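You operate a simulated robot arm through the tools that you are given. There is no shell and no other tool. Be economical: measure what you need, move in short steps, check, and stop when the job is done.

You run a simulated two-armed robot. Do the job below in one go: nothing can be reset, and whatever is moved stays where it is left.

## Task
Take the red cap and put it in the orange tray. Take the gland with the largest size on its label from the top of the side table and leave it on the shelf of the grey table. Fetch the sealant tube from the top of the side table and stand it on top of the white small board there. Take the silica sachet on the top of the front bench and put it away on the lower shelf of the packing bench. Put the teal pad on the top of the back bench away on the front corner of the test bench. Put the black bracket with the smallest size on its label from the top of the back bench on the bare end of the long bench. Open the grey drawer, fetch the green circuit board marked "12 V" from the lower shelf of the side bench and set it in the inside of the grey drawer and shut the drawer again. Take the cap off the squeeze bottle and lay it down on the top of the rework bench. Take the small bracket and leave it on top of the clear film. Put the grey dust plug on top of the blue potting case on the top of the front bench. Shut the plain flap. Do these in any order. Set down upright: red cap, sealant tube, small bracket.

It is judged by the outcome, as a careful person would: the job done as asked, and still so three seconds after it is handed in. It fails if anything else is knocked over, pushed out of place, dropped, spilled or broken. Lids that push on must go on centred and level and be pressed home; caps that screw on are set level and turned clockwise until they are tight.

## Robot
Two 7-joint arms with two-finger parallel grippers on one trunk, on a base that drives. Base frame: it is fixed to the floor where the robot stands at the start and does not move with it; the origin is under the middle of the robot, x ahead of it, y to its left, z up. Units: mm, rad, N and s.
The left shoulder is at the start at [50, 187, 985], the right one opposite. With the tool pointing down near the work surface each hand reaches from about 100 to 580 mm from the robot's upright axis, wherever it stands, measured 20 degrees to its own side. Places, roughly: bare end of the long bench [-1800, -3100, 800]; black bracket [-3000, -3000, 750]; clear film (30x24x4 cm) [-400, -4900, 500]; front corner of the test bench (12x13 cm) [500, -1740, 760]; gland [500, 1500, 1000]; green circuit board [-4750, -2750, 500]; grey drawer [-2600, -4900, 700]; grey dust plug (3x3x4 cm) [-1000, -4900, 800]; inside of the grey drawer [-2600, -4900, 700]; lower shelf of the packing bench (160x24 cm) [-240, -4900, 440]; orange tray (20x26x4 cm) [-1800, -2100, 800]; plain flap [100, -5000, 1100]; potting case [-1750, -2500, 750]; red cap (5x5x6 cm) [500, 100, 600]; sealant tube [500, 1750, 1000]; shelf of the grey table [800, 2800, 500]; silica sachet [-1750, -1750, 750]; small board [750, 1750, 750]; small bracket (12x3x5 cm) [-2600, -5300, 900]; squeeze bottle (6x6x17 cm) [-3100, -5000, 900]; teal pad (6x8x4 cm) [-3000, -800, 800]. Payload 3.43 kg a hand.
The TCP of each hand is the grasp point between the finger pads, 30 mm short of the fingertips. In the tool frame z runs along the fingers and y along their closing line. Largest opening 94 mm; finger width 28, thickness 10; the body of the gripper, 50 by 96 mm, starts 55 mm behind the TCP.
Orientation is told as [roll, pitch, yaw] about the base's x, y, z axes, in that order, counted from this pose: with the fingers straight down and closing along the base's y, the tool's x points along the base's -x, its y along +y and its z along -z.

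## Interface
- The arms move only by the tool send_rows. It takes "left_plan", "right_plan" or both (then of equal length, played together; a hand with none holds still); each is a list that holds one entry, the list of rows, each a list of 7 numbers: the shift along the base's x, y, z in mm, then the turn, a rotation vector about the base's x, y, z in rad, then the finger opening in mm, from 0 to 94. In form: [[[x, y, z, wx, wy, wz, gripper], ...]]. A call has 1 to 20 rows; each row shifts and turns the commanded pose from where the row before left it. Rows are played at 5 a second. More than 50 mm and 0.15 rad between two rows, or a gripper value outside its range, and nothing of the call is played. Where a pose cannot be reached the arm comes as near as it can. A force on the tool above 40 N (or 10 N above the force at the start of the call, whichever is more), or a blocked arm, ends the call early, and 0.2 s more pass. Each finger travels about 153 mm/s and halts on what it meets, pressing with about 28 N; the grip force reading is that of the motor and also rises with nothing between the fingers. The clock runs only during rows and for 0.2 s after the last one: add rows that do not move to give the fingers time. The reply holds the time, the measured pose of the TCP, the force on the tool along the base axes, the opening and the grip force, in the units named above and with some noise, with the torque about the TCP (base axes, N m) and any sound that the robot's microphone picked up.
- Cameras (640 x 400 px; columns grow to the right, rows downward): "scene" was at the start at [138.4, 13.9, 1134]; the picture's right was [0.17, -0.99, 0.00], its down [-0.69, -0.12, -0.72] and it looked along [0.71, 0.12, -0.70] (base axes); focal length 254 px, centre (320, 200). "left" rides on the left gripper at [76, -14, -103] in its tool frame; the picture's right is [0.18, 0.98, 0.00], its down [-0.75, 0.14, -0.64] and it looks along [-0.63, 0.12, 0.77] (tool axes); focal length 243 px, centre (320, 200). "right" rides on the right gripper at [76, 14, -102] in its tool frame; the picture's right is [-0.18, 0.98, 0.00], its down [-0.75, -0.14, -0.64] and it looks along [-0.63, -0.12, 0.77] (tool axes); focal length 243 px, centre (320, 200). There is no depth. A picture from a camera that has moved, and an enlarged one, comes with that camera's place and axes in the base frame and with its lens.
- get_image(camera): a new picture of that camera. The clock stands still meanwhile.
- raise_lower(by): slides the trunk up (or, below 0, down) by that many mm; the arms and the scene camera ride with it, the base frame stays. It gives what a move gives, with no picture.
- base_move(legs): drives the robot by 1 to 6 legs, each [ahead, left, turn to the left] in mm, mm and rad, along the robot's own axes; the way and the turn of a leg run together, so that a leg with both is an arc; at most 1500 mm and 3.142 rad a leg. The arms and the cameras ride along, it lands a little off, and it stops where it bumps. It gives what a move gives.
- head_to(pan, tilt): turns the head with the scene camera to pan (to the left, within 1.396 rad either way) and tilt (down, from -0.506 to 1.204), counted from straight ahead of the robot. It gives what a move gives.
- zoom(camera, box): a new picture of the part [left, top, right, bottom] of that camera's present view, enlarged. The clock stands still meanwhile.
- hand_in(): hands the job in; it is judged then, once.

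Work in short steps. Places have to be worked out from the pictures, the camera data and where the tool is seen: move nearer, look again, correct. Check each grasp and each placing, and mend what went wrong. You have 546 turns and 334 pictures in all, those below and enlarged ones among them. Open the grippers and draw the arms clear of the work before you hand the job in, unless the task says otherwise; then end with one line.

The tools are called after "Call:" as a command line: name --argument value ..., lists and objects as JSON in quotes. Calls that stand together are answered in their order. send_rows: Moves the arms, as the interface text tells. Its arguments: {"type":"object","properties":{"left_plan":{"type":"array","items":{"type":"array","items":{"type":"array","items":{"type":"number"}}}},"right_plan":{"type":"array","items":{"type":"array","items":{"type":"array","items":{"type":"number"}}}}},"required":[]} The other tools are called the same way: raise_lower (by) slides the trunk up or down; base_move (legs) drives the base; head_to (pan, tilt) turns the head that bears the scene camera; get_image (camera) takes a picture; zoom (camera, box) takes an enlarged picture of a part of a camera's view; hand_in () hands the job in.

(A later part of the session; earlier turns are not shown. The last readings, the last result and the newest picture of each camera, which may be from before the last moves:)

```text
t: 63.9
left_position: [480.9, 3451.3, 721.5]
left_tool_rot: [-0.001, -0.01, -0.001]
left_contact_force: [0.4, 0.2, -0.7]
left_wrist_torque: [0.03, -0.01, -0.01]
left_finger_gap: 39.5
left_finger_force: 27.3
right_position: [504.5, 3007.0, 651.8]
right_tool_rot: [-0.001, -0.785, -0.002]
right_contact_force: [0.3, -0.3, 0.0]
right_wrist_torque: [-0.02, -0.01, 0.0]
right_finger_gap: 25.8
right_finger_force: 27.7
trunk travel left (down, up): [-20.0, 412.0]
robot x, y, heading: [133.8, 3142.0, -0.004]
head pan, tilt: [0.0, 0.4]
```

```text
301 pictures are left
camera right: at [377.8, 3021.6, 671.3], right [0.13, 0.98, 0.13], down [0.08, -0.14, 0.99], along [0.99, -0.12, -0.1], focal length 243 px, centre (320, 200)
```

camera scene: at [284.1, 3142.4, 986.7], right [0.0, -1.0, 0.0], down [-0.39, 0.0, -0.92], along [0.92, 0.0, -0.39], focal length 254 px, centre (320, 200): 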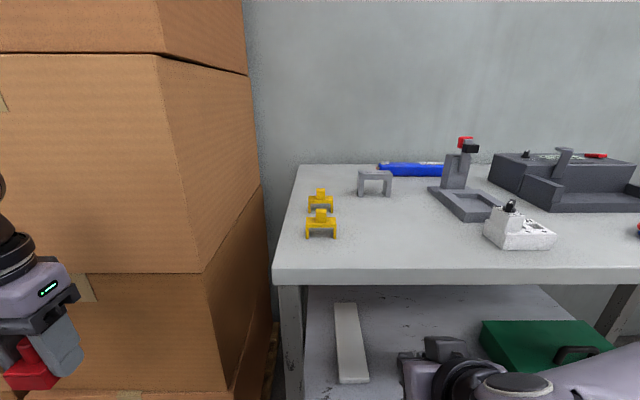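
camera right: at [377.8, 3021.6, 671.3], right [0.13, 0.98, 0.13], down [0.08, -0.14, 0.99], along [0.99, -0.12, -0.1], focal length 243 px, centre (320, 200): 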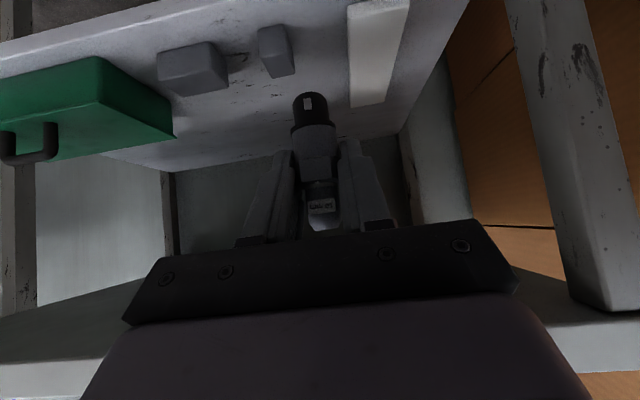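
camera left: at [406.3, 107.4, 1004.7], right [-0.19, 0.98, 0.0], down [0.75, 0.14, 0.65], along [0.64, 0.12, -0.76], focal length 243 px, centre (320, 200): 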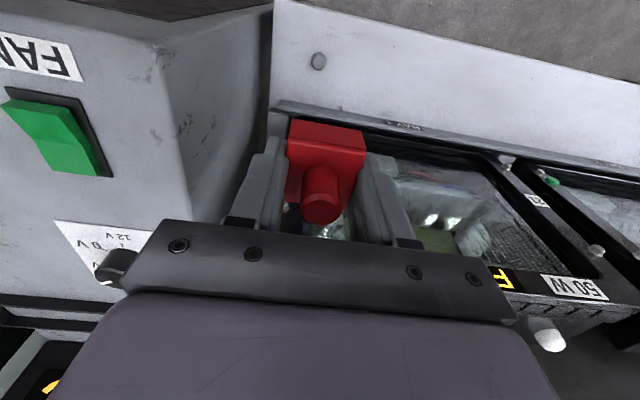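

The gap in view: strip edge y≈3044, box edge y≈2985. I go in diagonally, stopping ~8 mm above the shelf.

Call:
send_rows --right_plan '[[[0, 3, 20, 0, 0, 0, 10], [31, 0, -29, 0, 0, 0, 10], [31, 0, -29, 0, 0, 0, 10], [31, 0, -29, 0, 0, 0, 10], [31, 0, -29, 0, 0, 0, 10], [31, 0, -29, 0, 0, 0, 10], [0, 0, 0, 0, 0, 0, 10]]]'

Call:
get_image --camera "right"

Call:
get_image --camera "scene"

```text
t: 65.5
left_position: [480.9, 3452.7, 721.7]
left_tool_rot: [-0.002, -0.009, -0.001]
left_contact_force: [0.3, 0.0, -0.5]
left_wrist_torque: [0.01, -0.02, 0.0]
left_finger_gap: 39.0
left_finger_force: 27.8
right_position: [660.9, 3009.9, 526.8]
right_tool_rot: [-0.004, -0.785, -0.002]
right_contact_force: [0.2, 0.0, 0.0]
right_wrist_torque: [0.0, 0.0, 0.0]
right_finger_gap: 26.1
right_finger_force: 28.0
trunk travel left (down, up): [-20.0, 412.0]
robot x, y, heading: [134.2, 3138.3, -0.009]
head pan, tilt: [0.0, 0.4]
```

```text
300 pictures are left
camera right: at [535.0, 3024.7, 545.8], right [0.13, 0.98, 0.13], down [0.08, -0.14, 0.99], along [0.99, -0.12, -0.1], focal length 243 px, centre (320, 200)
```

right: 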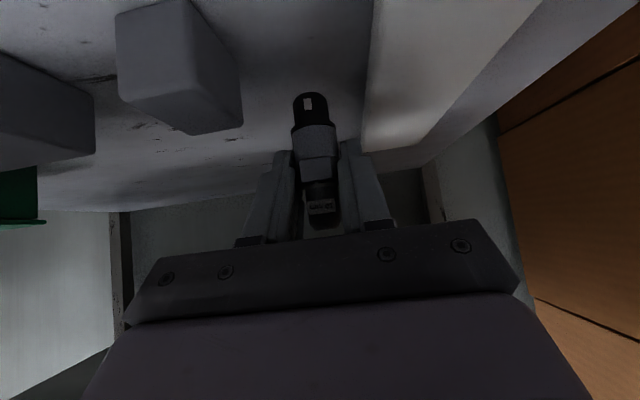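

```text
299 pictures are left
camera scene: at [284.1, 3142.4, 986.7], right [0.0, -1.0, 0.0], down [-0.39, 0.0, -0.92], along [0.92, 0.0, -0.39], focal length 254 px, centre (320, 200)
```

scene: 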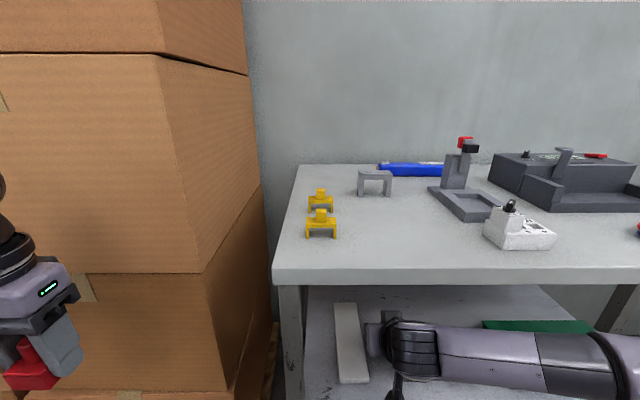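

Clear around. Lower gently.

Call:
send_rows --right_plan '[[[0, 0, -4, 0, 0, 0, 10], [0, 0, -3, 0, 0, 0, 10], [0, 0, -2, 0, 0, 0, 10], [0, 0, 0, 0, 0, 0, 10]]]'

```text
t: 66.5
left_position: [480.1, 3452.6, 721.5]
left_tool_rot: [-0.001, -0.009, -0.002]
left_contact_force: [0.2, -0.1, -0.3]
left_wrist_torque: [-0.03, -0.01, 0.0]
left_finger_gap: 39.1
left_finger_force: 28.1
right_position: [658.0, 3009.7, 516.5]
right_tool_rot: [0.0, -0.784, -0.004]
right_contact_force: [0.2, -0.5, -0.4]
right_wrist_torque: [-0.02, 0.01, 0.02]
right_finger_gap: 26.0
right_finger_force: 28.1
trunk travel left (down, up): [-20.0, 412.0]
robot x, y, heading: [136.3, 3142.8, -0.003]
head pan, tilt: [0.0, 0.4]
```

Call:
send_rows --right_plan '[[[0, 0, -3, 0, 0, 0, 10], [0, 0, -2, 0, 0, 0, 10], [0, 0, -2, 0, 0, 0, 10], [0, 0, -2, 0, 0, 0, 10], [0, 0, 0, 0, 0, 0, 10]]]'

```text
t: 67.7
left_position: [479.3, 3453.3, 722.3]
left_tool_rot: [-0.003, -0.011, -0.001]
left_contact_force: [0.3, -0.3, 0.0]
left_wrist_torque: [0.03, -0.02, 0.03]
left_finger_gap: 39.1
left_finger_force: 27.5
right_position: [658.7, 3010.5, 511.4]
right_tool_rot: [-0.003, -0.794, -0.003]
right_contact_force: [-1.3, -2.8, 13.2]
right_wrist_torque: [-0.11, 0.02, -0.01]
right_finger_gap: 26.2
right_finger_force: 28.0
trunk travel left (down, up): [-20.0, 412.0]
robot x, y, heading: [134.0, 3142.9, -0.003]
head pan, tilt: [0.0, 0.4]
```

Contact (13 N). I release and withdraw along the tool axis.

Call:
send_rows --right_plan '[[[0, 0, 1, 0, 0, 0, 10], [0, 0, 0, 0, 0, 0, 42], [0, 0, 0, 0, 0, 0, 42], [-20, 0, 20, 0, 0, 0, 42], [-30, 0, 30, 0, 0, 0, 42], [-33, 0, 33, 0, 0, 0, 42], [-33, 0, 33, 0, 0, 0, 42], [-33, 0, 33, 0, 0, 0, 42], [0, 0, 0, 0, 0, 0, 42]]]'

Call:
get_image --camera "right"

```text
t: 69.7
left_position: [480.6, 3453.1, 721.1]
left_tool_rot: [-0.001, -0.009, -0.001]
left_contact_force: [0.4, -0.5, -0.3]
left_wrist_torque: [0.02, 0.0, 0.0]
left_finger_gap: 39.2
left_finger_force: 28.0
right_position: [511.7, 3011.2, 659.6]
right_tool_rot: [-0.003, -0.785, -0.002]
right_contact_force: [0.8, -0.3, -0.8]
right_wrist_torque: [-0.01, -0.03, -0.02]
right_finger_gap: 41.9
right_finger_force: 0.1
trunk travel left (down, up): [-20.0, 412.0]
robot x, y, heading: [130.7, 3144.2, 0.002]
head pan, tilt: [0.0, 0.4]
```

```text
298 pictures are left
camera right: at [386.1, 3026.3, 679.0], right [0.13, 0.98, 0.13], down [0.08, -0.14, 0.99], along [0.99, -0.12, -0.1], focal length 243 px, centre (320, 200)
```

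right: 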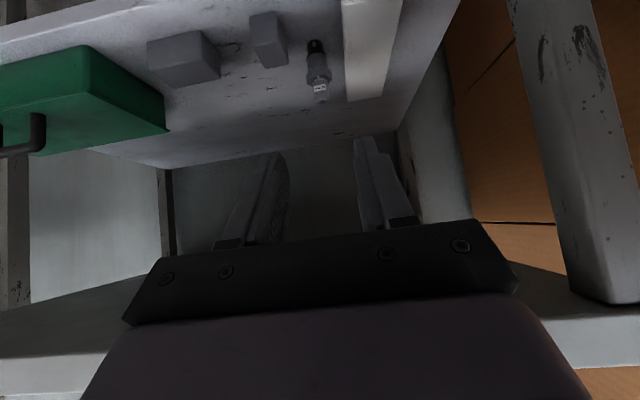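

The gland stands upright on the shelf. I back off, raise the trunk and return to the side table for the tube.

Call:
base_move --legs '[[-500, 0, 0], [0, -1195, 0]]'

Call:
raise_lower --by 330

Call:
send_rows --right_plan '[[[0, 0, 0, 0, -0.145, 0, 80], [0, 0, 0, 0, -0.145, 0, 80], [0, 0, 0, 0, -0.145, 0, 80], [0, 0, 0, 0, 0, 0, 80]]]'

Call:
get_image --camera "scene"

```text
t: 78.3
left_position: [-38.2, 2260.2, 721.2]
left_tool_rot: [-0.002, -0.008, -0.025]
left_contact_force: [-0.5, 0.1, -0.7]
left_wrist_torque: [-0.03, 0.01, 0.01]
left_finger_gap: 39.2
left_finger_force: 27.7
right_position: [-16.6, 1817.3, 659.2]
right_tool_rot: [-0.001, -0.787, -0.027]
right_contact_force: [-0.6, 0.7, 0.4]
right_wrist_torque: [-0.02, -0.02, -0.02]
right_finger_gap: 42.0
right_finger_force: 0.1
trunk travel left (down, up): [-20.0, 412.0]
robot x, y, heading: [-390.4, 1957.8, -0.03]
head pan, tilt: [0.0, 0.4]
```

```text
t: 81.6
left_position: [-38.5, 2259.2, 1051.6]
left_tool_rot: [-0.004, -0.008, -0.026]
left_contact_force: [-0.3, 0.5, -0.7]
left_wrist_torque: [0.01, 0.02, 0.03]
left_finger_gap: 38.9
left_finger_force: 27.9
right_position: [-15.6, 1818.2, 989.2]
right_tool_rot: [-0.004, -0.784, -0.025]
right_contact_force: [0.7, -0.5, -0.7]
right_wrist_torque: [0.0, 0.02, -0.01]
right_finger_gap: 41.8
right_finger_force: 0.0
trunk travel left (down, up): [-350.0, 82.0]
robot x, y, heading: [-391.7, 1958.8, -0.022]
head pan, tilt: [0.0, 0.4]
```

```text
t: 82.6
left_position: [-38.9, 2258.4, 1051.0]
left_tool_rot: [0.0, -0.01, -0.024]
left_contact_force: [0.1, -0.2, -0.6]
left_wrist_torque: [-0.01, -0.03, -0.01]
left_finger_gap: 39.4
left_finger_force: 27.7
right_position: [-6.4, 1824.0, 987.1]
right_tool_rot: [0.033, -1.221, -0.056]
right_contact_force: [0.4, 0.7, -0.4]
right_wrist_torque: [0.03, -0.03, 0.0]
right_finger_gap: 80.3
right_finger_force: 0.1
right hand out of reach, approached as far as the arm can: row 1, 2
trunk travel left (down, up): [-350.0, 82.0]
robot x, y, heading: [-389.6, 1954.7, -0.026]
head pan, tilt: [0.0, 0.4]
```

```text
297 pictures are left
camera scene: at [-241.3, 1953.1, 1316.7], right [-0.03, -1.0, 0.0], down [-0.39, 0.01, -0.92], along [0.92, -0.03, -0.39], focal length 254 px, centre (320, 200)
```

scene: 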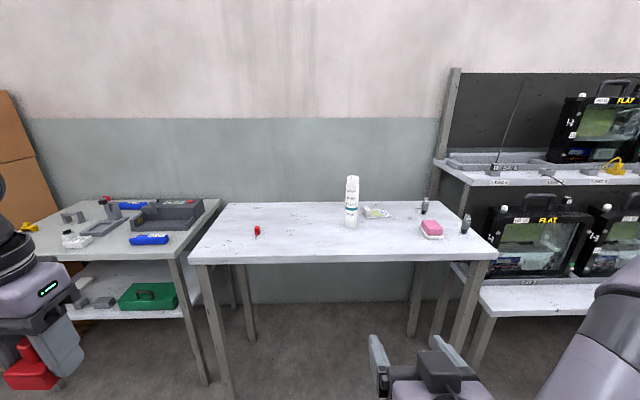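

I straighten the heading and drive up to the table; the hand stays well above the table top.

Call:
base_move --legs '[[390, 0, 0.025]]'

Call:
get_image --camera "right"

Call:
head_to --pan -0.1 --tilt 0.6

Call:
get_image --camera "scene"

```text
t: 85.0
left_position: [342.3, 2262.5, 1051.4]
left_tool_rot: [-0.002, -0.009, 0.0]
left_contact_force: [0.6, 0.3, -0.9]
left_wrist_torque: [0.02, 0.03, -0.01]
left_finger_gap: 39.1
left_finger_force: 27.8
right_position: [383.9, 1828.5, 987.1]
right_tool_rot: [0.03, -1.22, -0.028]
right_contact_force: [0.9, 0.0, 1.0]
right_wrist_torque: [-0.01, 0.0, -0.03]
right_finger_gap: 79.6
right_finger_force: 0.0
trunk travel left (down, up): [-350.0, 82.0]
robot x, y, heading: [-3.9, 1953.5, 0.0]
head pan, tilt: [0.0, 0.4]
```

```text
296 pictures are left
camera right: at [262.1, 1843.1, 951.3], right [0.06, 0.98, 0.18], down [-0.34, -0.15, 0.93], along [0.94, -0.12, 0.33], focal length 243 px, centre (320, 200)
```

right: 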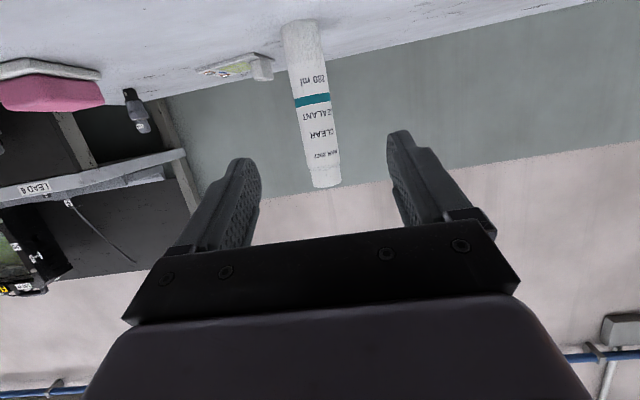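

```text
t: 85.8
left_position: [342.2, 2263.3, 1050.9]
left_tool_rot: [-0.001, -0.009, -0.001]
left_contact_force: [-0.7, -0.2, 0.3]
left_wrist_torque: [0.0, -0.01, 0.02]
left_finger_gap: 39.1
left_finger_force: 28.1
right_position: [383.5, 1827.3, 986.5]
right_tool_rot: [0.03, -1.22, -0.028]
right_contact_force: [-0.1, -0.5, 0.4]
right_wrist_torque: [-0.01, 0.01, -0.01]
right_finger_gap: 80.1
right_finger_force: 0.0
trunk travel left (down, up): [-350.0, 82.0]
robot x, y, heading: [-5.2, 1955.8, -0.004]
head pan, tilt: [-0.099, 0.6]
```

```text
295 pictures are left
camera scene: at [141.6, 1943.2, 1298.5], right [-0.1, -0.99, 0.0], down [-0.56, 0.06, -0.83], along [0.82, -0.08, -0.56], focal length 254 px, centre (320, 200)
```

scene: 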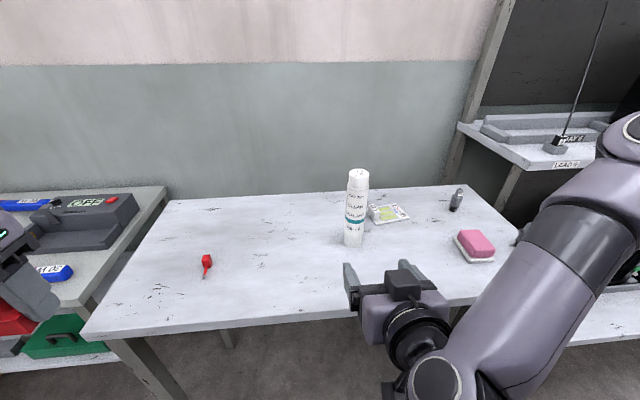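

Tube at ≈[597,1816]. I move in horizontally at z≈970.

Call:
send_rows --right_plan '[[[40, -2, -3, 0, 0, 0, 80], [40, -2, -3, 0, 0, 0, 80], [40, -2, -3, 0, 0, 0, 80], [40, -2, -3, 0, 0, 0, 80], [30, -2, -3, 0, 0, 0, 80], [0, 0, 0, 0, 0, 0, 80]]]'

Call:
get_image --camera "right"

```text
t: 87.2
left_position: [342.8, 2263.3, 1051.3]
left_tool_rot: [-0.002, -0.01, 0.0]
left_contact_force: [0.4, 0.1, -1.2]
left_wrist_torque: [-0.02, 0.02, 0.01]
left_finger_gap: 39.3
left_finger_force: 27.9
right_position: [572.4, 1817.6, 973.5]
right_tool_rot: [0.03, -1.221, -0.027]
right_contact_force: [-0.1, 0.2, 0.3]
right_wrist_torque: [0.03, 0.03, 0.0]
right_finger_gap: 80.3
right_finger_force: 0.0
trunk travel left (down, up): [-350.0, 82.0]
robot x, y, heading: [-4.8, 1954.9, -0.004]
head pan, tilt: [-0.099, 0.6]
```

```text
294 pictures are left
camera right: at [450.9, 1832.1, 937.7], right [0.06, 0.98, 0.18], down [-0.34, -0.15, 0.93], along [0.94, -0.12, 0.33], focal length 243 px, centre (320, 200)
```

right: 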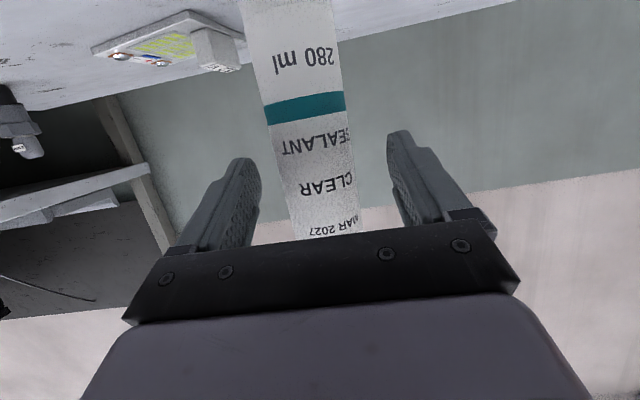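

The tube lies between the fingers. I go 25 mm further and close.

Call:
send_rows --right_plan '[[[25, 0, 0, 0, 0, 0, 80], [0, 0, 0, 0, 0, 0, 80], [0, 0, 0, 0, 0, 0, 20], [0, 0, 0, 0, 0, 0, 20], [0, 0, 0, 0, 0, 0, 20]]]'

Call:
get_image --camera "right"

```text
t: 88.3
left_position: [342.3, 2262.7, 1052.3]
left_tool_rot: [-0.001, -0.01, 0.0]
left_contact_force: [-0.4, -0.1, -1.0]
left_wrist_torque: [-0.01, 0.0, 0.05]
left_finger_gap: 39.6
left_finger_force: 27.7
right_position: [597.6, 1817.2, 971.8]
right_tool_rot: [0.028, -1.222, -0.03]
right_contact_force: [0.2, -1.9, 1.8]
right_wrist_torque: [-0.08, -0.09, 0.0]
right_finger_gap: 49.6
right_finger_force: 28.4
trunk travel left (down, up): [-350.0, 82.0]
robot x, y, heading: [-2.1, 1955.4, -0.002]
head pan, tilt: [-0.099, 0.6]
```

```text
293 pictures are left
camera right: at [476.5, 1831.7, 937.4], right [0.06, 0.98, 0.18], down [-0.35, -0.15, 0.93], along [0.94, -0.12, 0.33], focal length 243 px, centre (320, 200)
```

right: 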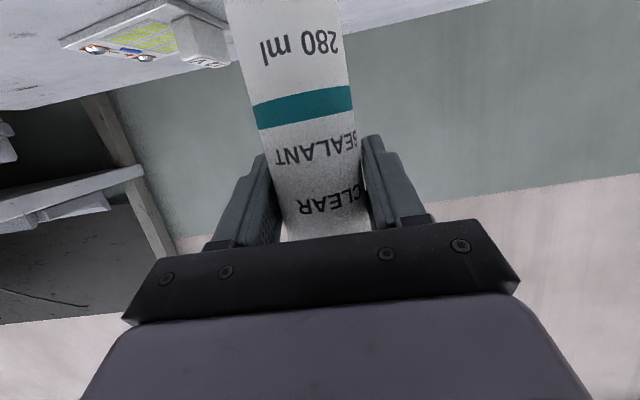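

Held at 49.6 mm. I lift it and zoom on the board.

Call:
send_rows --right_plan '[[[0, 0, 30, 0, 0, 0, 20], [0, 0, 40, 0, 0, 0, 20], [0, 0, 0, 0, 0, 0, 20]]]'

Call:
zoom --camera "scene" --box '[340, 180, 436, 240]'

Call:
get_image --camera "right"

```text
t: 89.2
left_position: [342.3, 2262.0, 1051.2]
left_tool_rot: [0.001, -0.009, 0.0]
left_contact_force: [0.0, 0.6, -0.5]
left_wrist_torque: [0.01, -0.02, 0.03]
left_finger_gap: 39.1
left_finger_force: 28.4
right_position: [595.8, 1818.5, 1039.8]
right_tool_rot: [0.028, -1.22, -0.029]
right_contact_force: [0.2, -0.6, -2.3]
right_wrist_torque: [0.0, -0.02, -0.01]
right_finger_gap: 49.9
right_finger_force: 27.6
trunk travel left (down, up): [-350.0, 82.0]
robot x, y, heading: [-3.0, 1953.4, -0.006]
head pan, tilt: [-0.099, 0.6]
```

```text
6.67 times, centred on (388, 210) of scene
camera zoom: at [142.0, 1943.0, 1298.3], right [-0.1, -0.99, 0.0], down [-0.56, 0.06, -0.82], along [0.82, -0.08, -0.57], focal length 1690 px, centre (-133, 133)
```

zoom: 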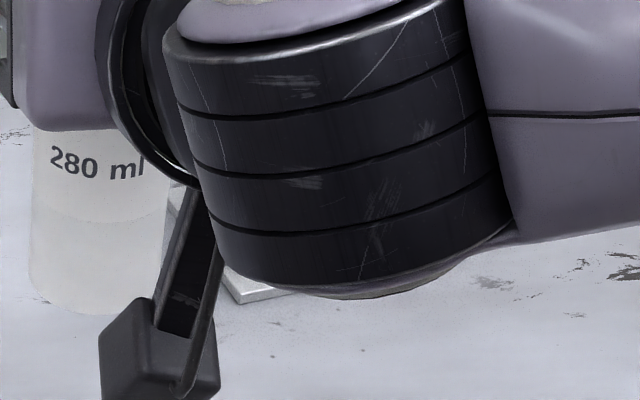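

```text
291 pictures are left
camera right: at [475.2, 1832.9, 1005.3], right [0.06, 0.98, 0.18], down [-0.34, -0.15, 0.93], along [0.94, -0.12, 0.33], focal length 243 px, centre (320, 200)
```

right: 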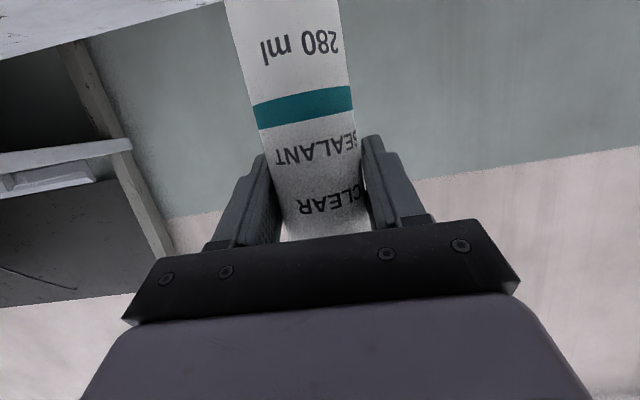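

The arm hides the board, but from the earlier view I have the LED area centred at ≈[690,1693] with a ~63 mm gap between the block and the screws. I shift the base there with the tube held high.

Call:
base_move --legs '[[60, -125, 0]]'

Call:
get_image --camera "right"

Call:
get_image --camera "scene"

```text
t: 90.5
left_position: [400.3, 2140.1, 1050.5]
left_tool_rot: [0.001, -0.008, 0.003]
left_contact_force: [-0.2, -0.2, -0.7]
left_wrist_torque: [-0.02, 0.0, -0.01]
left_finger_gap: 39.2
left_finger_force: 27.9
right_position: [655.5, 1695.7, 1040.2]
right_tool_rot: [0.031, -1.219, -0.027]
right_contact_force: [-0.4, 0.0, -3.7]
right_wrist_torque: [0.03, 0.01, -0.02]
right_finger_gap: 49.5
right_finger_force: 28.2
trunk travel left (down, up): [-350.0, 82.0]
robot x, y, heading: [57.2, 1831.2, 0.002]
head pan, tilt: [-0.099, 0.6]
```

```text
290 pictures are left
camera right: at [534.8, 1709.8, 1005.1], right [0.06, 0.98, 0.18], down [-0.34, -0.15, 0.93], along [0.94, -0.12, 0.33], focal length 243 px, centre (320, 200)
```

right: 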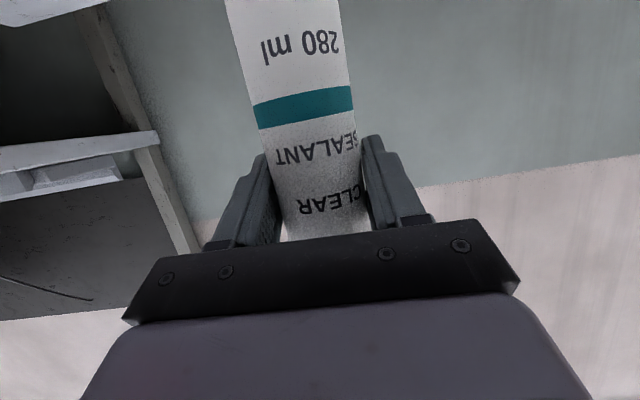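

```text
289 pictures are left
camera scene: at [201.3, 1819.1, 1298.3], right [-0.1, -1.0, 0.0], down [-0.56, 0.06, -0.82], along [0.82, -0.08, -0.57], focal length 254 px, centre (320, 200)
```

scene: 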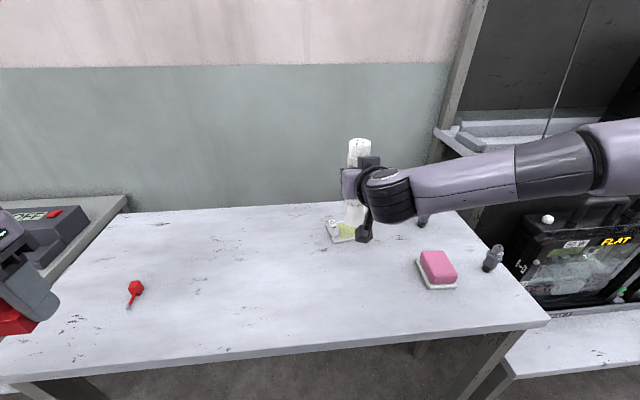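

I zoom on the board and the hovering tube.

Call:
zoom --camera "scene" --box '[312, 180, 392, 250]'

```text
5.71 times, centred on (352, 215) of scene
camera zoom: at [201.3, 1819.1, 1298.3], right [-0.1, -1.0, 0.0], down [-0.56, 0.06, -0.82], along [0.82, -0.08, -0.57], focal length 1449 px, centre (137, 114)
```

zoom: 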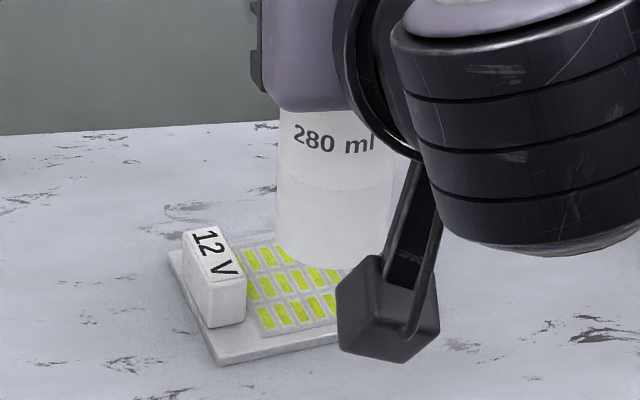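

LED area centre ≈[690,1692]; tube now at x≈652. I extend 38 mm, lower to ~12 mm above, and check.

Call:
send_rows --right_plan '[[[19, -1, 0, 0, 0, 0, 20], [19, -1, 0, 0, 0, 0, 20], [0, 0, -22, 0, 0, 0, 20], [0, 0, -22, 0, 0, 0, 20], [0, 0, 0, 0, 0, 0, 20]]]'

Call:
zoom --camera "scene" --box '[312, 180, 392, 250]'

Call:
get_image --camera "right"

```text
t: 91.7
left_position: [400.8, 2139.7, 1051.4]
left_tool_rot: [-0.001, -0.007, 0.004]
left_contact_force: [0.4, 0.4, -0.1]
left_wrist_torque: [0.02, -0.02, 0.0]
left_finger_gap: 39.1
left_finger_force: 28.5
right_position: [694.6, 1694.0, 996.4]
right_tool_rot: [0.028, -1.221, -0.026]
right_contact_force: [-0.4, 0.6, -3.7]
right_wrist_torque: [0.01, 0.01, 0.01]
right_finger_gap: 49.7
right_finger_force: 27.8
trunk travel left (down, up): [-350.0, 82.0]
robot x, y, heading: [52.7, 1831.2, 0.001]
head pan, tilt: [-0.099, 0.6]
```

```text
5.71 times, centred on (352, 215) of scene
camera zoom: at [200.9, 1819.8, 1298.4], right [-0.1, -1.0, 0.0], down [-0.56, 0.06, -0.82], along [0.82, -0.08, -0.57], focal length 1449 px, centre (137, 114)
```

zoom: 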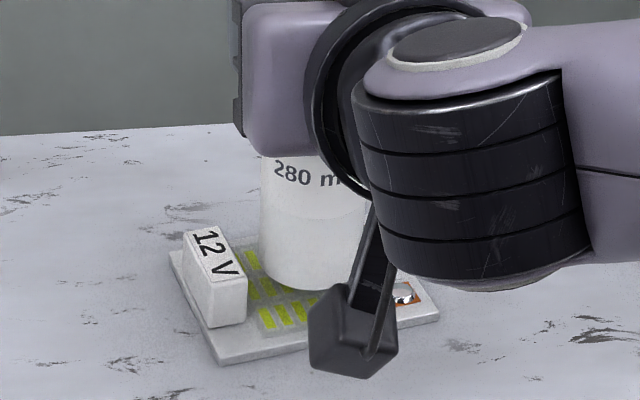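

```text
286 pictures are left
camera right: at [573.1, 1708.5, 960.6], right [0.06, 0.98, 0.18], down [-0.34, -0.15, 0.93], along [0.94, -0.12, 0.33], focal length 243 px, centre (320, 200)
```

right: 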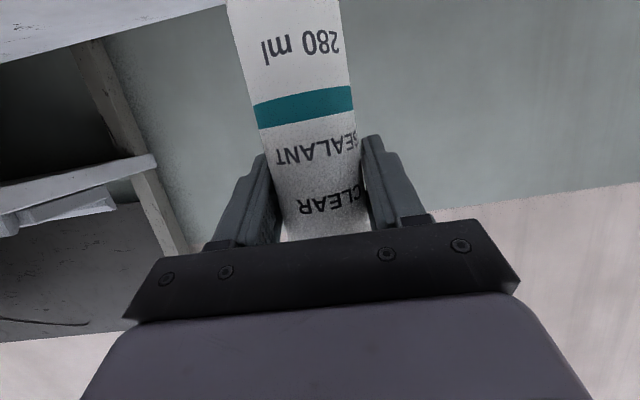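

Alignment looks right: between the block and the screws. I lower slowly to contact.

Call:
send_rows --right_plan '[[[0, 0, -5, 0, 0, 0, 20], [0, 0, -3, 0, 0, 0, 20], [0, 0, -2, 0, 0, 0, 20], [0, 0, 0, 0, 0, 0, 20]]]'

```text
t: 92.7
left_position: [400.0, 2140.9, 1051.9]
left_tool_rot: [0.0, -0.009, 0.003]
left_contact_force: [-0.6, 1.0, 0.7]
left_wrist_torque: [0.01, 0.0, 0.01]
left_finger_gap: 39.2
left_finger_force: 28.1
right_position: [695.5, 1693.0, 985.8]
right_tool_rot: [0.031, -1.22, -0.026]
right_contact_force: [-0.4, 0.0, -3.2]
right_wrist_torque: [0.02, 0.0, 0.0]
right_finger_gap: 49.8
right_finger_force: 28.2
trunk travel left (down, up): [-350.0, 82.0]
robot x, y, heading: [55.5, 1827.2, 0.001]
head pan, tilt: [-0.099, 0.6]
```

Call:
send_rows --right_plan '[[[0, 0, -2, 0, 0, 0, 20], [0, 0, -2, 0, 0, 0, 20], [0, 0, -1, 0, 0, 0, 20], [0, 0, 0, 0, 0, 0, 20]]]'

```text
t: 93.7
left_position: [400.7, 2140.1, 1052.0]
left_tool_rot: [0.0, -0.009, 0.004]
left_contact_force: [-0.4, -0.3, -0.4]
left_wrist_torque: [-0.04, 0.01, 0.03]
left_finger_gap: 39.4
left_finger_force: 28.1
right_position: [694.7, 1695.4, 980.5]
right_tool_rot: [0.03, -1.22, -0.027]
right_contact_force: [0.0, -0.7, -3.9]
right_wrist_torque: [0.0, 0.01, -0.01]
right_finger_gap: 49.6
right_finger_force: 28.4
trunk travel left (down, up): [-350.0, 82.0]
robot x, y, heading: [51.7, 1826.2, -0.0]
head pan, tilt: [-0.099, 0.6]
```

Call:
send_rows --right_plan '[[[0, 0, -2, 0, 0, 0, 20], [0, 0, -2, 0, 0, 0, 20], [0, 0, -1, 0, 0, 0, 20], [0, 0, 0, 0, 0, 0, 20]]]'

Call:
zoom --camera "scene" --box '[312, 180, 392, 250]'

```text
t: 94.7
left_position: [399.9, 2139.8, 1051.7]
left_tool_rot: [-0.001, -0.009, 0.004]
left_contact_force: [0.8, -0.5, -0.6]
left_wrist_torque: [-0.02, -0.01, 0.04]
left_finger_gap: 39.2
left_finger_force: 28.9
right_position: [694.6, 1694.3, 978.9]
right_tool_rot: [0.032, -1.224, -0.029]
right_contact_force: [-1.0, -0.4, 3.6]
right_wrist_torque: [0.07, 0.13, 0.01]
right_finger_gap: 49.6
right_finger_force: 28.2
trunk travel left (down, up): [-350.0, 82.0]
robot x, y, heading: [58.1, 1827.3, 0.002]
head pan, tilt: [-0.099, 0.6]
```

```text
5.71 times, centred on (352, 215) of scene
camera zoom: at [200.1, 1819.9, 1298.6], right [-0.1, -1.0, 0.0], down [-0.56, 0.06, -0.83], along [0.82, -0.08, -0.56], focal length 1449 px, centre (137, 114)
```

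zoom: 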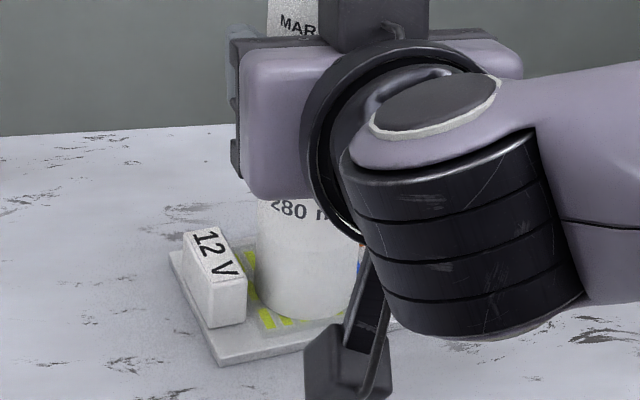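

Contact. I open and withdraw along the tool axis.

Call:
send_rows --right_plan '[[[0, 0, 0, 0, 0, 0, 60], [0, 0, 0, 0, 0, 0, 80], [0, 0, 0, 0, 0, 0, 80], [-25, 0, 0, 0, 0, 0, 80], [-45, 0, 0, 0, 0, 0, 80], [-45, 0, 5, 0, 0, 0, 80], [-45, 0, 5, 0, 0, 0, 80], [-45, 0, 5, 0, 0, 0, 80]]]'

Call:
get_image --camera "scene"

```text
t: 96.5
left_position: [399.5, 2139.5, 1051.8]
left_tool_rot: [0.0, -0.009, 0.004]
left_contact_force: [0.4, 0.0, -0.1]
left_wrist_torque: [0.03, 0.02, -0.02]
left_finger_gap: 39.2
left_finger_force: 28.0
right_position: [488.1, 1691.0, 990.6]
right_tool_rot: [0.03, -1.221, -0.027]
right_contact_force: [-0.2, 0.3, 0.6]
right_wrist_torque: [-0.01, -0.05, 0.02]
right_finger_gap: 80.0
right_finger_force: 0.1
trunk travel left (down, up): [-350.0, 82.0]
robot x, y, heading: [57.7, 1830.8, -0.003]
head pan, tilt: [-0.099, 0.6]
```

```text
284 pictures are left
camera scene: at [200.4, 1819.8, 1298.5], right [-0.1, -1.0, 0.0], down [-0.56, 0.06, -0.83], along [0.82, -0.08, -0.56], focal length 254 px, centre (320, 200)
```

scene: 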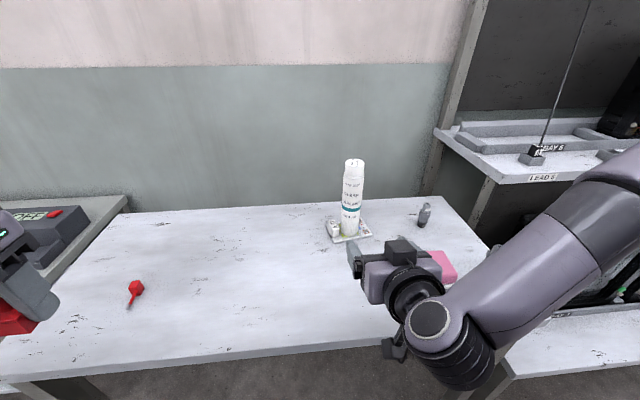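

Tube stands on the board. I back away, restore the right hand to vertical and turn toward the rest of the hall.

Call:
base_move --legs '[[-600, 0, 0], [0, 0, -1.571]]'

Call:
head_to --pan 0.0 --tilt 0.3

Call:
get_image --camera "scene"

```text
t: 103.7
left_position: [-225.4, 1484.2, 1050.6]
left_tool_rot: [-0.001, -0.007, -1.564]
left_contact_force: [-0.1, 0.6, -0.6]
left_wrist_torque: [0.0, 0.02, 0.0]
left_finger_gap: 38.8
left_finger_force: 28.0
right_position: [-675.1, 1391.9, 990.7]
right_tool_rot: [0.03, -1.22, -1.593]
right_contact_force: [0.0, -0.2, -0.2]
right_wrist_torque: [-0.01, -0.01, -0.01]
right_finger_gap: 80.0
right_finger_force: 0.1
trunk travel left (down, up): [-350.0, 82.0]
robot x, y, heading: [-540.7, 1828.1, -1.564]
head pan, tilt: [-0.099, 0.6]
```

```text
t: 104.5
left_position: [-226.7, 1483.9, 1051.4]
left_tool_rot: [-0.004, -0.01, -1.564]
left_contact_force: [0.6, 0.7, -0.5]
left_wrist_torque: [-0.01, -0.02, 0.0]
left_finger_gap: 39.2
left_finger_force: 28.0
right_position: [-673.3, 1391.4, 990.8]
right_tool_rot: [0.03, -1.219, -1.592]
right_contact_force: [0.9, -0.3, 0.1]
right_wrist_torque: [0.01, 0.02, 0.0]
right_finger_gap: 80.1
right_finger_force: 0.0
trunk travel left (down, up): [-350.0, 82.0]
robot x, y, heading: [-538.2, 1833.0, -1.568]
head pan, tilt: [0.0, 0.3]
```

```text
283 pictures are left
camera scene: at [-539.4, 1675.7, 1325.9], right [-1.0, -0.01, 0.0], down [0.0, 0.3, -0.96], along [0.01, -0.95, -0.3], focal length 254 px, centre (320, 200)
```

scene: 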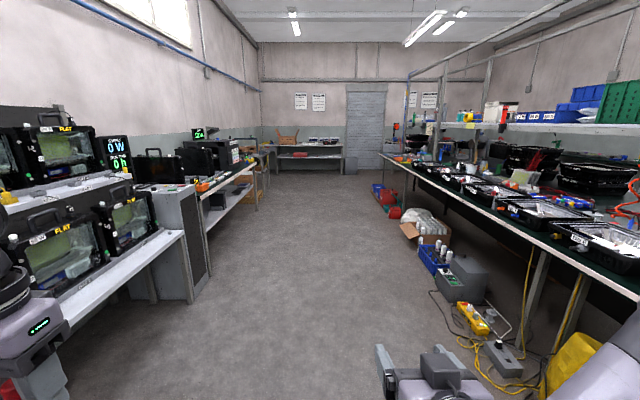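

Corridor is clear; the long bench stands at right (x<-1650). I turn the right hand back to vertical, then drive down.

Call:
send_rows --right_plan '[[[0, 0, 0, 0.136, 0, 0, 80], [0, 0, 0, 0.136, 0, 0, 80], [0, 0, 0, 0.136, 0, 0, 80], [0, 0, 0, 0.136, 0, 0, 80], [0, 0, 0, 0.136, 0, 0, 80], [0, 0, 0, 0.136, 0, 0, 80], [0, 0, 0, 0.136, 0, 0, 80], [0, 0, 0, 0.136, 0, 0, 80], [0, 0, 0, 0.132, 0, 0, 80], [0, 0, 0, 0, 0, 0, 80]]]'

Call:
base_move --legs '[[1500, 0, 0], [1500, 0, 0], [300, 0, 0], [0, 0, -1.571]]'

Call:
get_image --camera "scene"

```text
t: 106.7
left_position: [-226.0, 1484.0, 1050.0]
left_tool_rot: [-0.001, -0.008, -1.564]
left_contact_force: [-1.2, -0.3, -1.5]
left_wrist_torque: [-0.04, 0.0, -0.02]
left_finger_gap: 39.1
left_finger_force: 28.1
right_position: [-673.3, 1391.5, 990.3]
right_tool_rot: [0.009, -0.001, -1.578]
right_contact_force: [0.2, -0.3, -0.1]
right_wrist_torque: [0.0, -0.01, 0.0]
right_finger_gap: 79.9
right_finger_force: 0.0
trunk travel left (down, up): [-350.0, 82.0]
robot x, y, heading: [-540.8, 1829.8, -1.563]
head pan, tilt: [0.0, 0.3]
```

```text
t: 126.7
left_position: [-894.9, -1812.8, 1052.0]
left_tool_rot: [-0.002, -0.009, -3.132]
left_contact_force: [0.7, -0.5, -1.3]
left_wrist_torque: [-0.01, -0.01, 0.03]
left_finger_gap: 39.0
left_finger_force: 28.1
right_position: [-987.0, -1363.5, 991.6]
right_tool_rot: [0.008, -0.001, 3.136]
right_contact_force: [-0.5, -0.2, -0.5]
right_wrist_torque: [-0.02, 0.0, -0.01]
right_finger_gap: 80.1
right_finger_force: 0.0
trunk travel left (down, up): [-350.0, 82.0]
robot x, y, heading: [-554.2, -1497.5, -3.137]
head pan, tilt: [0.0, 0.3]
```

```text
282 pictures are left
camera scene: at [-704.6, -1498.9, 1325.9], right [-0.01, 1.0, 0.0], down [0.3, 0.0, -0.96], along [-0.96, -0.01, -0.3], focal length 254 px, centre (320, 200)
```

scene: 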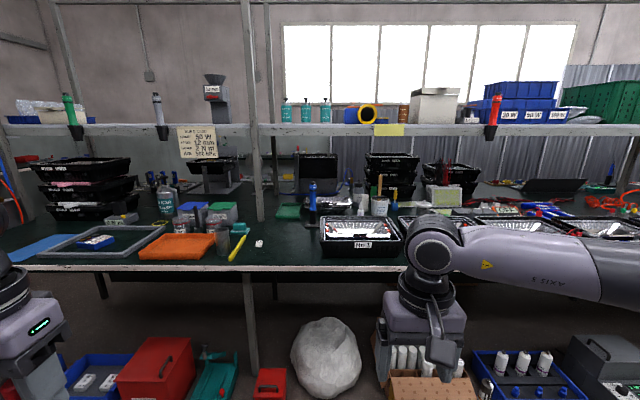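

The orange item, the sachet and the blue case are all in view. I zoom on them.

Call:
zoom --camera "scene" --box '[10, 180, 290, 290]'

```text
2.29 times, centred on (150, 235) of scene
camera zoom: at [-704.6, -1498.9, 1325.9], right [-0.01, 1.0, 0.0], down [0.3, 0.0, -0.96], along [-0.96, -0.01, -0.3], focal length 580 px, centre (709, 120)
```

zoom: 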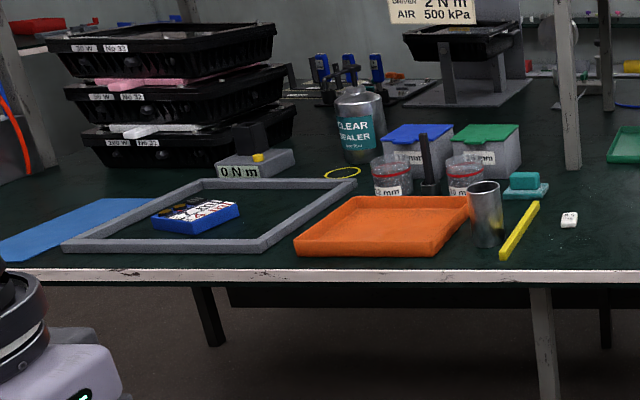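

The tray is empty at ≈[-1731,-2146]. I drive to bring the left hand near it.

Call:
base_move --legs '[[0, 480, -0.004], [660, 0, 0]]'

Call:
head_to --pan 0.15 --tilt 0.7

Call:
get_image --camera "scene"

Call:
get_image --camera "left"

```text
t: 132.6
left_position: [-1528.6, -2282.2, 1051.7]
left_tool_rot: [-0.001, -0.01, -3.133]
left_contact_force: [0.5, -0.2, -0.3]
left_wrist_torque: [0.0, 0.03, -0.03]
left_finger_gap: 39.1
left_finger_force: 28.0
right_position: [-1620.8, -1834.2, 991.7]
right_tool_rot: [0.01, -0.001, 3.135]
right_contact_force: [0.6, -0.6, -0.7]
right_wrist_torque: [0.03, 0.05, 0.0]
right_finger_gap: 80.0
right_finger_force: 0.0
trunk travel left (down, up): [-350.0, 82.0]
robot x, y, heading: [-1184.0, -1969.0, -3.137]
head pan, tilt: [0.0, 0.3]
stopped in leg 2: the robot was blocked; the commanded pose is now the measured one
```

```text
t: 133.4
left_position: [-1528.8, -2281.6, 1051.3]
left_tool_rot: [-0.001, -0.008, -3.132]
left_contact_force: [0.2, 0.3, -0.1]
left_wrist_torque: [0.0, 0.02, 0.0]
left_finger_gap: 39.1
left_finger_force: 27.9
right_position: [-1621.5, -1833.6, 992.1]
right_tool_rot: [0.009, -0.001, 3.135]
right_contact_force: [0.5, 0.1, 0.7]
right_wrist_torque: [0.01, -0.03, -0.01]
right_finger_gap: 79.9
right_finger_force: 0.2
trunk travel left (down, up): [-350.0, 82.0]
robot x, y, heading: [-1186.1, -1967.8, -3.132]
head pan, tilt: [0.15, 0.7]
```

```text
280 pictures are left
camera scene: at [-1328.9, -1981.9, 1289.9], right [-0.16, 0.99, 0.0], down [0.64, 0.1, -0.77], along [-0.76, -0.12, -0.64], focal length 254 px, centre (320, 200)
```

scene: 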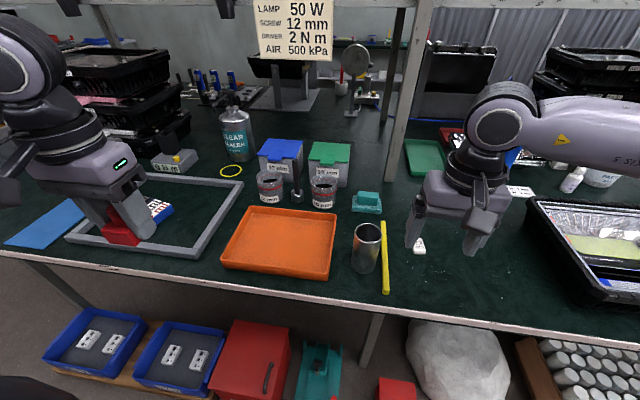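

```text
279 pictures are left
camera left: at [-1451.8, -2267.7, 1153.4], right [0.19, -0.98, 0.0], down [-0.75, -0.15, 0.65], along [-0.64, -0.12, -0.76], focal length 243 px, centre (320, 200)
```

left: 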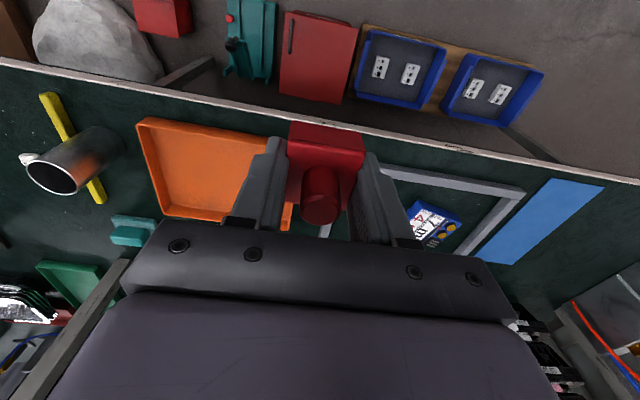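

Tray centre ≈[-1753,-2145], rim z≈785. I bring the cap above its nearer half, then lower.

Call:
send_rows --left_plan '[[[-36, 27, 0, 0, 0, 0, 30], [-36, 27, 0, 0, 0, 0, 30], [-36, 27, 0, 0, 0, 0, 30], [-36, 27, 0, 0, 0, 0, 30], [-37, 28, 0, 0, 0, 0, 30], [0, 0, -48, 0, 0, 0, 30], [0, 0, -48, 0, 0, 0, 30], [0, 0, -48, 0, 0, 0, 30], [0, 0, -48, 0, 0, 0, 30], [0, 0, -30, 0, 0, 0, 30], [0, 0, 0, 0, 0, 0, 30]]]'

Call:
get_image --camera "left"

Call:
get_image --camera "scene"

```text
t: 135.8
left_position: [-1708.4, -2146.7, 828.5]
left_tool_rot: [-0.003, -0.01, -3.134]
left_contact_force: [-0.2, 0.3, -0.7]
left_wrist_torque: [-0.01, 0.02, -0.04]
left_finger_gap: 39.0
left_finger_force: 28.6
right_position: [-1620.3, -1833.9, 991.1]
right_tool_rot: [0.007, -0.002, 3.136]
right_contact_force: [0.5, -0.6, 0.1]
right_wrist_torque: [-0.03, 0.02, -0.01]
right_finger_gap: 80.0
right_finger_force: 0.0
trunk travel left (down, up): [-350.0, 82.0]
robot x, y, heading: [-1185.6, -1970.5, -3.135]
head pan, tilt: [0.15, 0.7]
```

```text
278 pictures are left
camera left: at [-1632.0, -2131.4, 931.1], right [0.19, -0.98, 0.0], down [-0.75, -0.15, 0.65], along [-0.64, -0.12, -0.76], focal length 243 px, centre (320, 200)
```

left: 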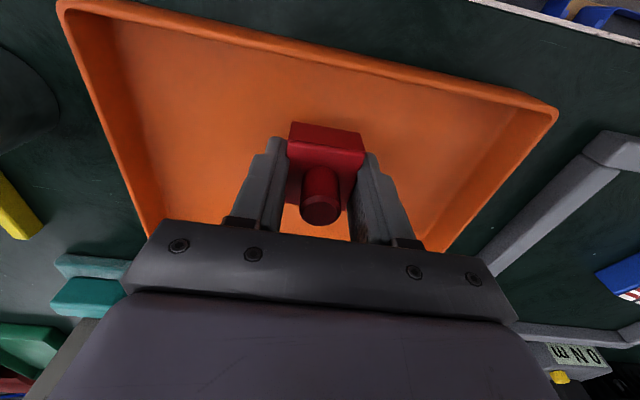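

```text
277 pictures are left
camera scene: at [-1328.9, -1981.9, 1289.8], right [-0.16, 0.99, 0.0], down [0.64, 0.1, -0.76], along [-0.76, -0.12, -0.64], focal length 254 px, centre (320, 200)
```

scene: 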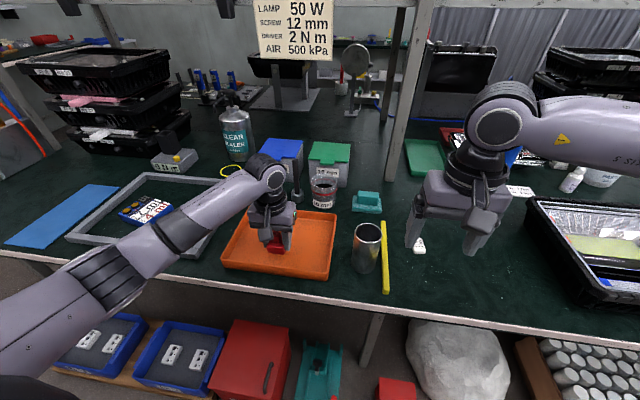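

Over the tray. I lower in small steps until contact.

Call:
send_rows --left_plan '[[[0, 0, -20, 0, 0, 0, 30], [0, 0, -10, 0, 0, 0, 30], [0, 0, -5, 0, 0, 0, 30], [0, 0, -3, 0, 0, 0, 30], [0, 0, 0, 0, 0, 0, 30]]]'

```text
t: 137.0
left_position: [-1709.9, -2145.7, 797.0]
left_tool_rot: [-0.003, -0.017, -3.132]
left_contact_force: [1.4, -5.7, 30.1]
left_wrist_torque: [-0.17, -0.55, -0.13]
left_finger_gap: 39.3
left_finger_force: 28.2
right_position: [-1619.0, -1835.3, 993.4]
right_tool_rot: [0.01, -0.004, 3.134]
right_contact_force: [0.2, -0.5, -0.6]
right_wrist_torque: [-0.02, -0.02, 0.04]
right_finger_gap: 79.6
right_finger_force: 0.0
trunk travel left (down, up): [-350.0, 82.0]
robot x, y, heading: [-1186.0, -1969.3, -3.135]
head pan, tilt: [0.15, 0.7]
```

Contact at TCP 797. I relax, open and rise.

Call:
send_rows --left_plan '[[[0, 0, 2, 0, 0, 0, 30], [0, 0, 0, 0, 0, 0, 60], [0, 0, 0, 0, 0, 0, 80], [0, 0, 0, 0, 0, 0, 80], [0, 0, 40, 0, 0, 0, 80], [0, 0, 48, 0, 0, 0, 80], [0, 0, 48, 0, 0, 0, 80], [0, 0, 48, 0, 0, 0, 80]]]'

Call:
get_image --camera "left"

```text
t: 138.8
left_position: [-1709.4, -2145.7, 978.6]
left_tool_rot: [0.0, -0.008, -3.133]
left_contact_force: [-0.4, -0.3, -0.5]
left_wrist_torque: [0.03, 0.0, -0.01]
left_finger_gap: 80.3
left_finger_force: 0.1
right_position: [-1621.7, -1834.2, 991.4]
right_tool_rot: [0.008, -0.003, 3.135]
right_contact_force: [-0.1, 0.1, 0.5]
right_wrist_torque: [0.01, 0.01, 0.02]
right_finger_gap: 79.9
right_finger_force: 0.0
trunk travel left (down, up): [-350.0, 82.0]
robot x, y, heading: [-1187.0, -1970.5, -3.135]
head pan, tilt: [0.15, 0.7]
```

```text
276 pictures are left
camera left: at [-1633.0, -2131.3, 1081.0], right [0.19, -0.98, 0.0], down [-0.75, -0.15, 0.65], along [-0.64, -0.12, -0.76], focal length 243 px, centre (320, 200)
```

left: 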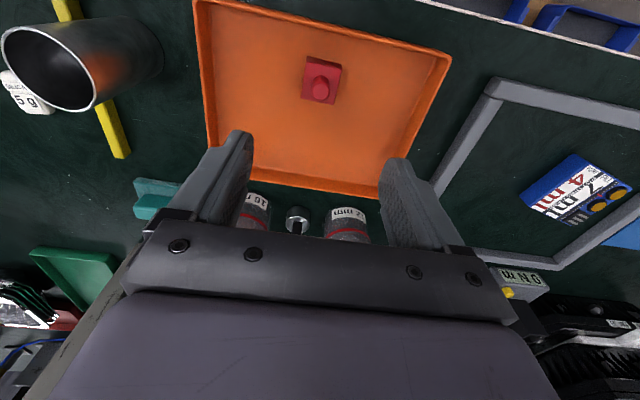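

The red cap stands in the tray. Next the silica sachet with the right hand; zoom on it.

Call:
zoom --camera "scene" --box '[340, 205, 460, 280]'

Call:
get_image --camera "right"

```text
5.33 times, centred on (400, 242) of scene
camera zoom: at [-1328.6, -1981.7, 1289.8], right [-0.16, 0.99, 0.0], down [0.64, 0.1, -0.77], along [-0.76, -0.12, -0.64], focal length 1352 px, centre (-107, -27)
```

zoom: 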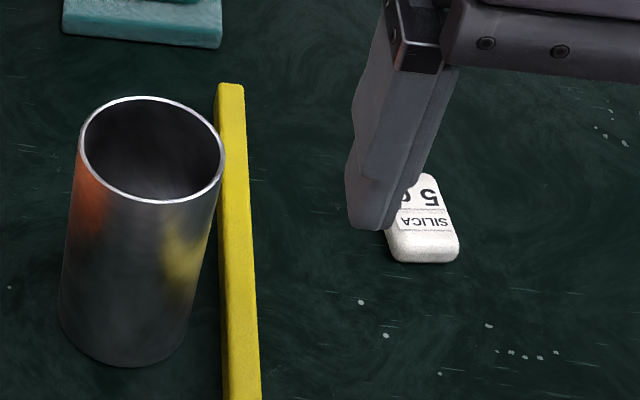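

```text
274 pictures are left
camera right: at [-1544.2, -1848.1, 1094.8], right [-0.19, -0.98, 0.01], down [-0.75, 0.15, 0.64], along [-0.63, 0.12, -0.77], focal length 243 px, centre (320, 200)
```

right: 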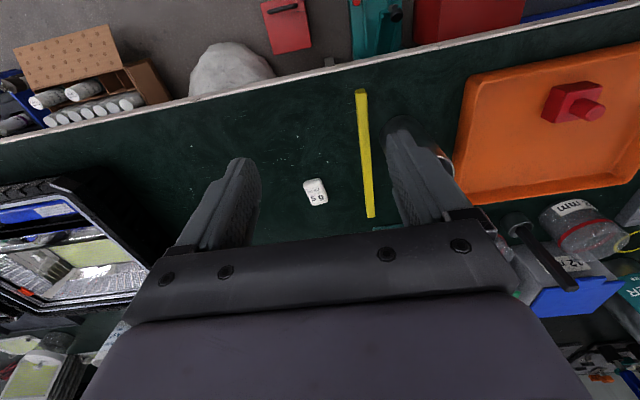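

Sachet at ≈[-1803,-1788]. I tilt the right hand 35° forward and come above it.

Call:
send_rows --right_plan '[[[-30, 9, -20, 0, 0.122, 0, 60], [-30, 9, -20, 0, 0.122, 0, 60], [-30, 9, -20, 0, 0.122, 0, 60], [-30, 9, -20, 0, 0.122, 0, 60], [-30, 10, -20, 0, 0.122, 0, 60], [-20, 0, -30, 0, 0, 0, 60], [0, 0, 0, 0, 0, 0, 60]]]'

Call:
get_image --camera "right"

```text
t: 140.4
left_position: [-1710.1, -2145.5, 978.4]
left_tool_rot: [-0.001, -0.009, -3.133]
left_contact_force: [-0.2, 1.1, -0.3]
left_wrist_torque: [0.03, -0.02, 0.02]
left_finger_gap: 79.9
left_finger_force: 0.0
right_position: [-1792.2, -1788.5, 862.1]
right_tool_rot: [0.015, -0.613, 3.132]
right_contact_force: [0.4, -0.1, 1.5]
right_wrist_torque: [0.01, 0.01, -0.01]
right_finger_gap: 59.9
right_finger_force: 0.0
trunk travel left (down, up): [-350.0, 82.0]
robot x, y, heading: [-1185.2, -1968.0, -3.136]
head pan, tilt: [0.15, 0.7]
```

```text
273 pictures are left
camera right: at [-1669.9, -1802.5, 903.7], right [-0.15, -0.98, 0.12], down [-0.25, 0.15, 0.96], along [-0.96, 0.12, -0.27], focal length 243 px, centre (320, 200)
```

right: 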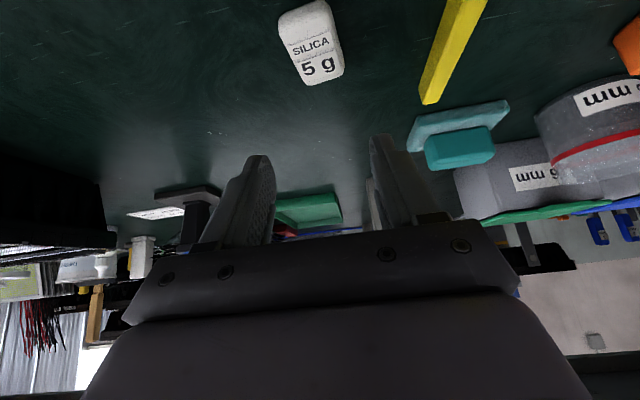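

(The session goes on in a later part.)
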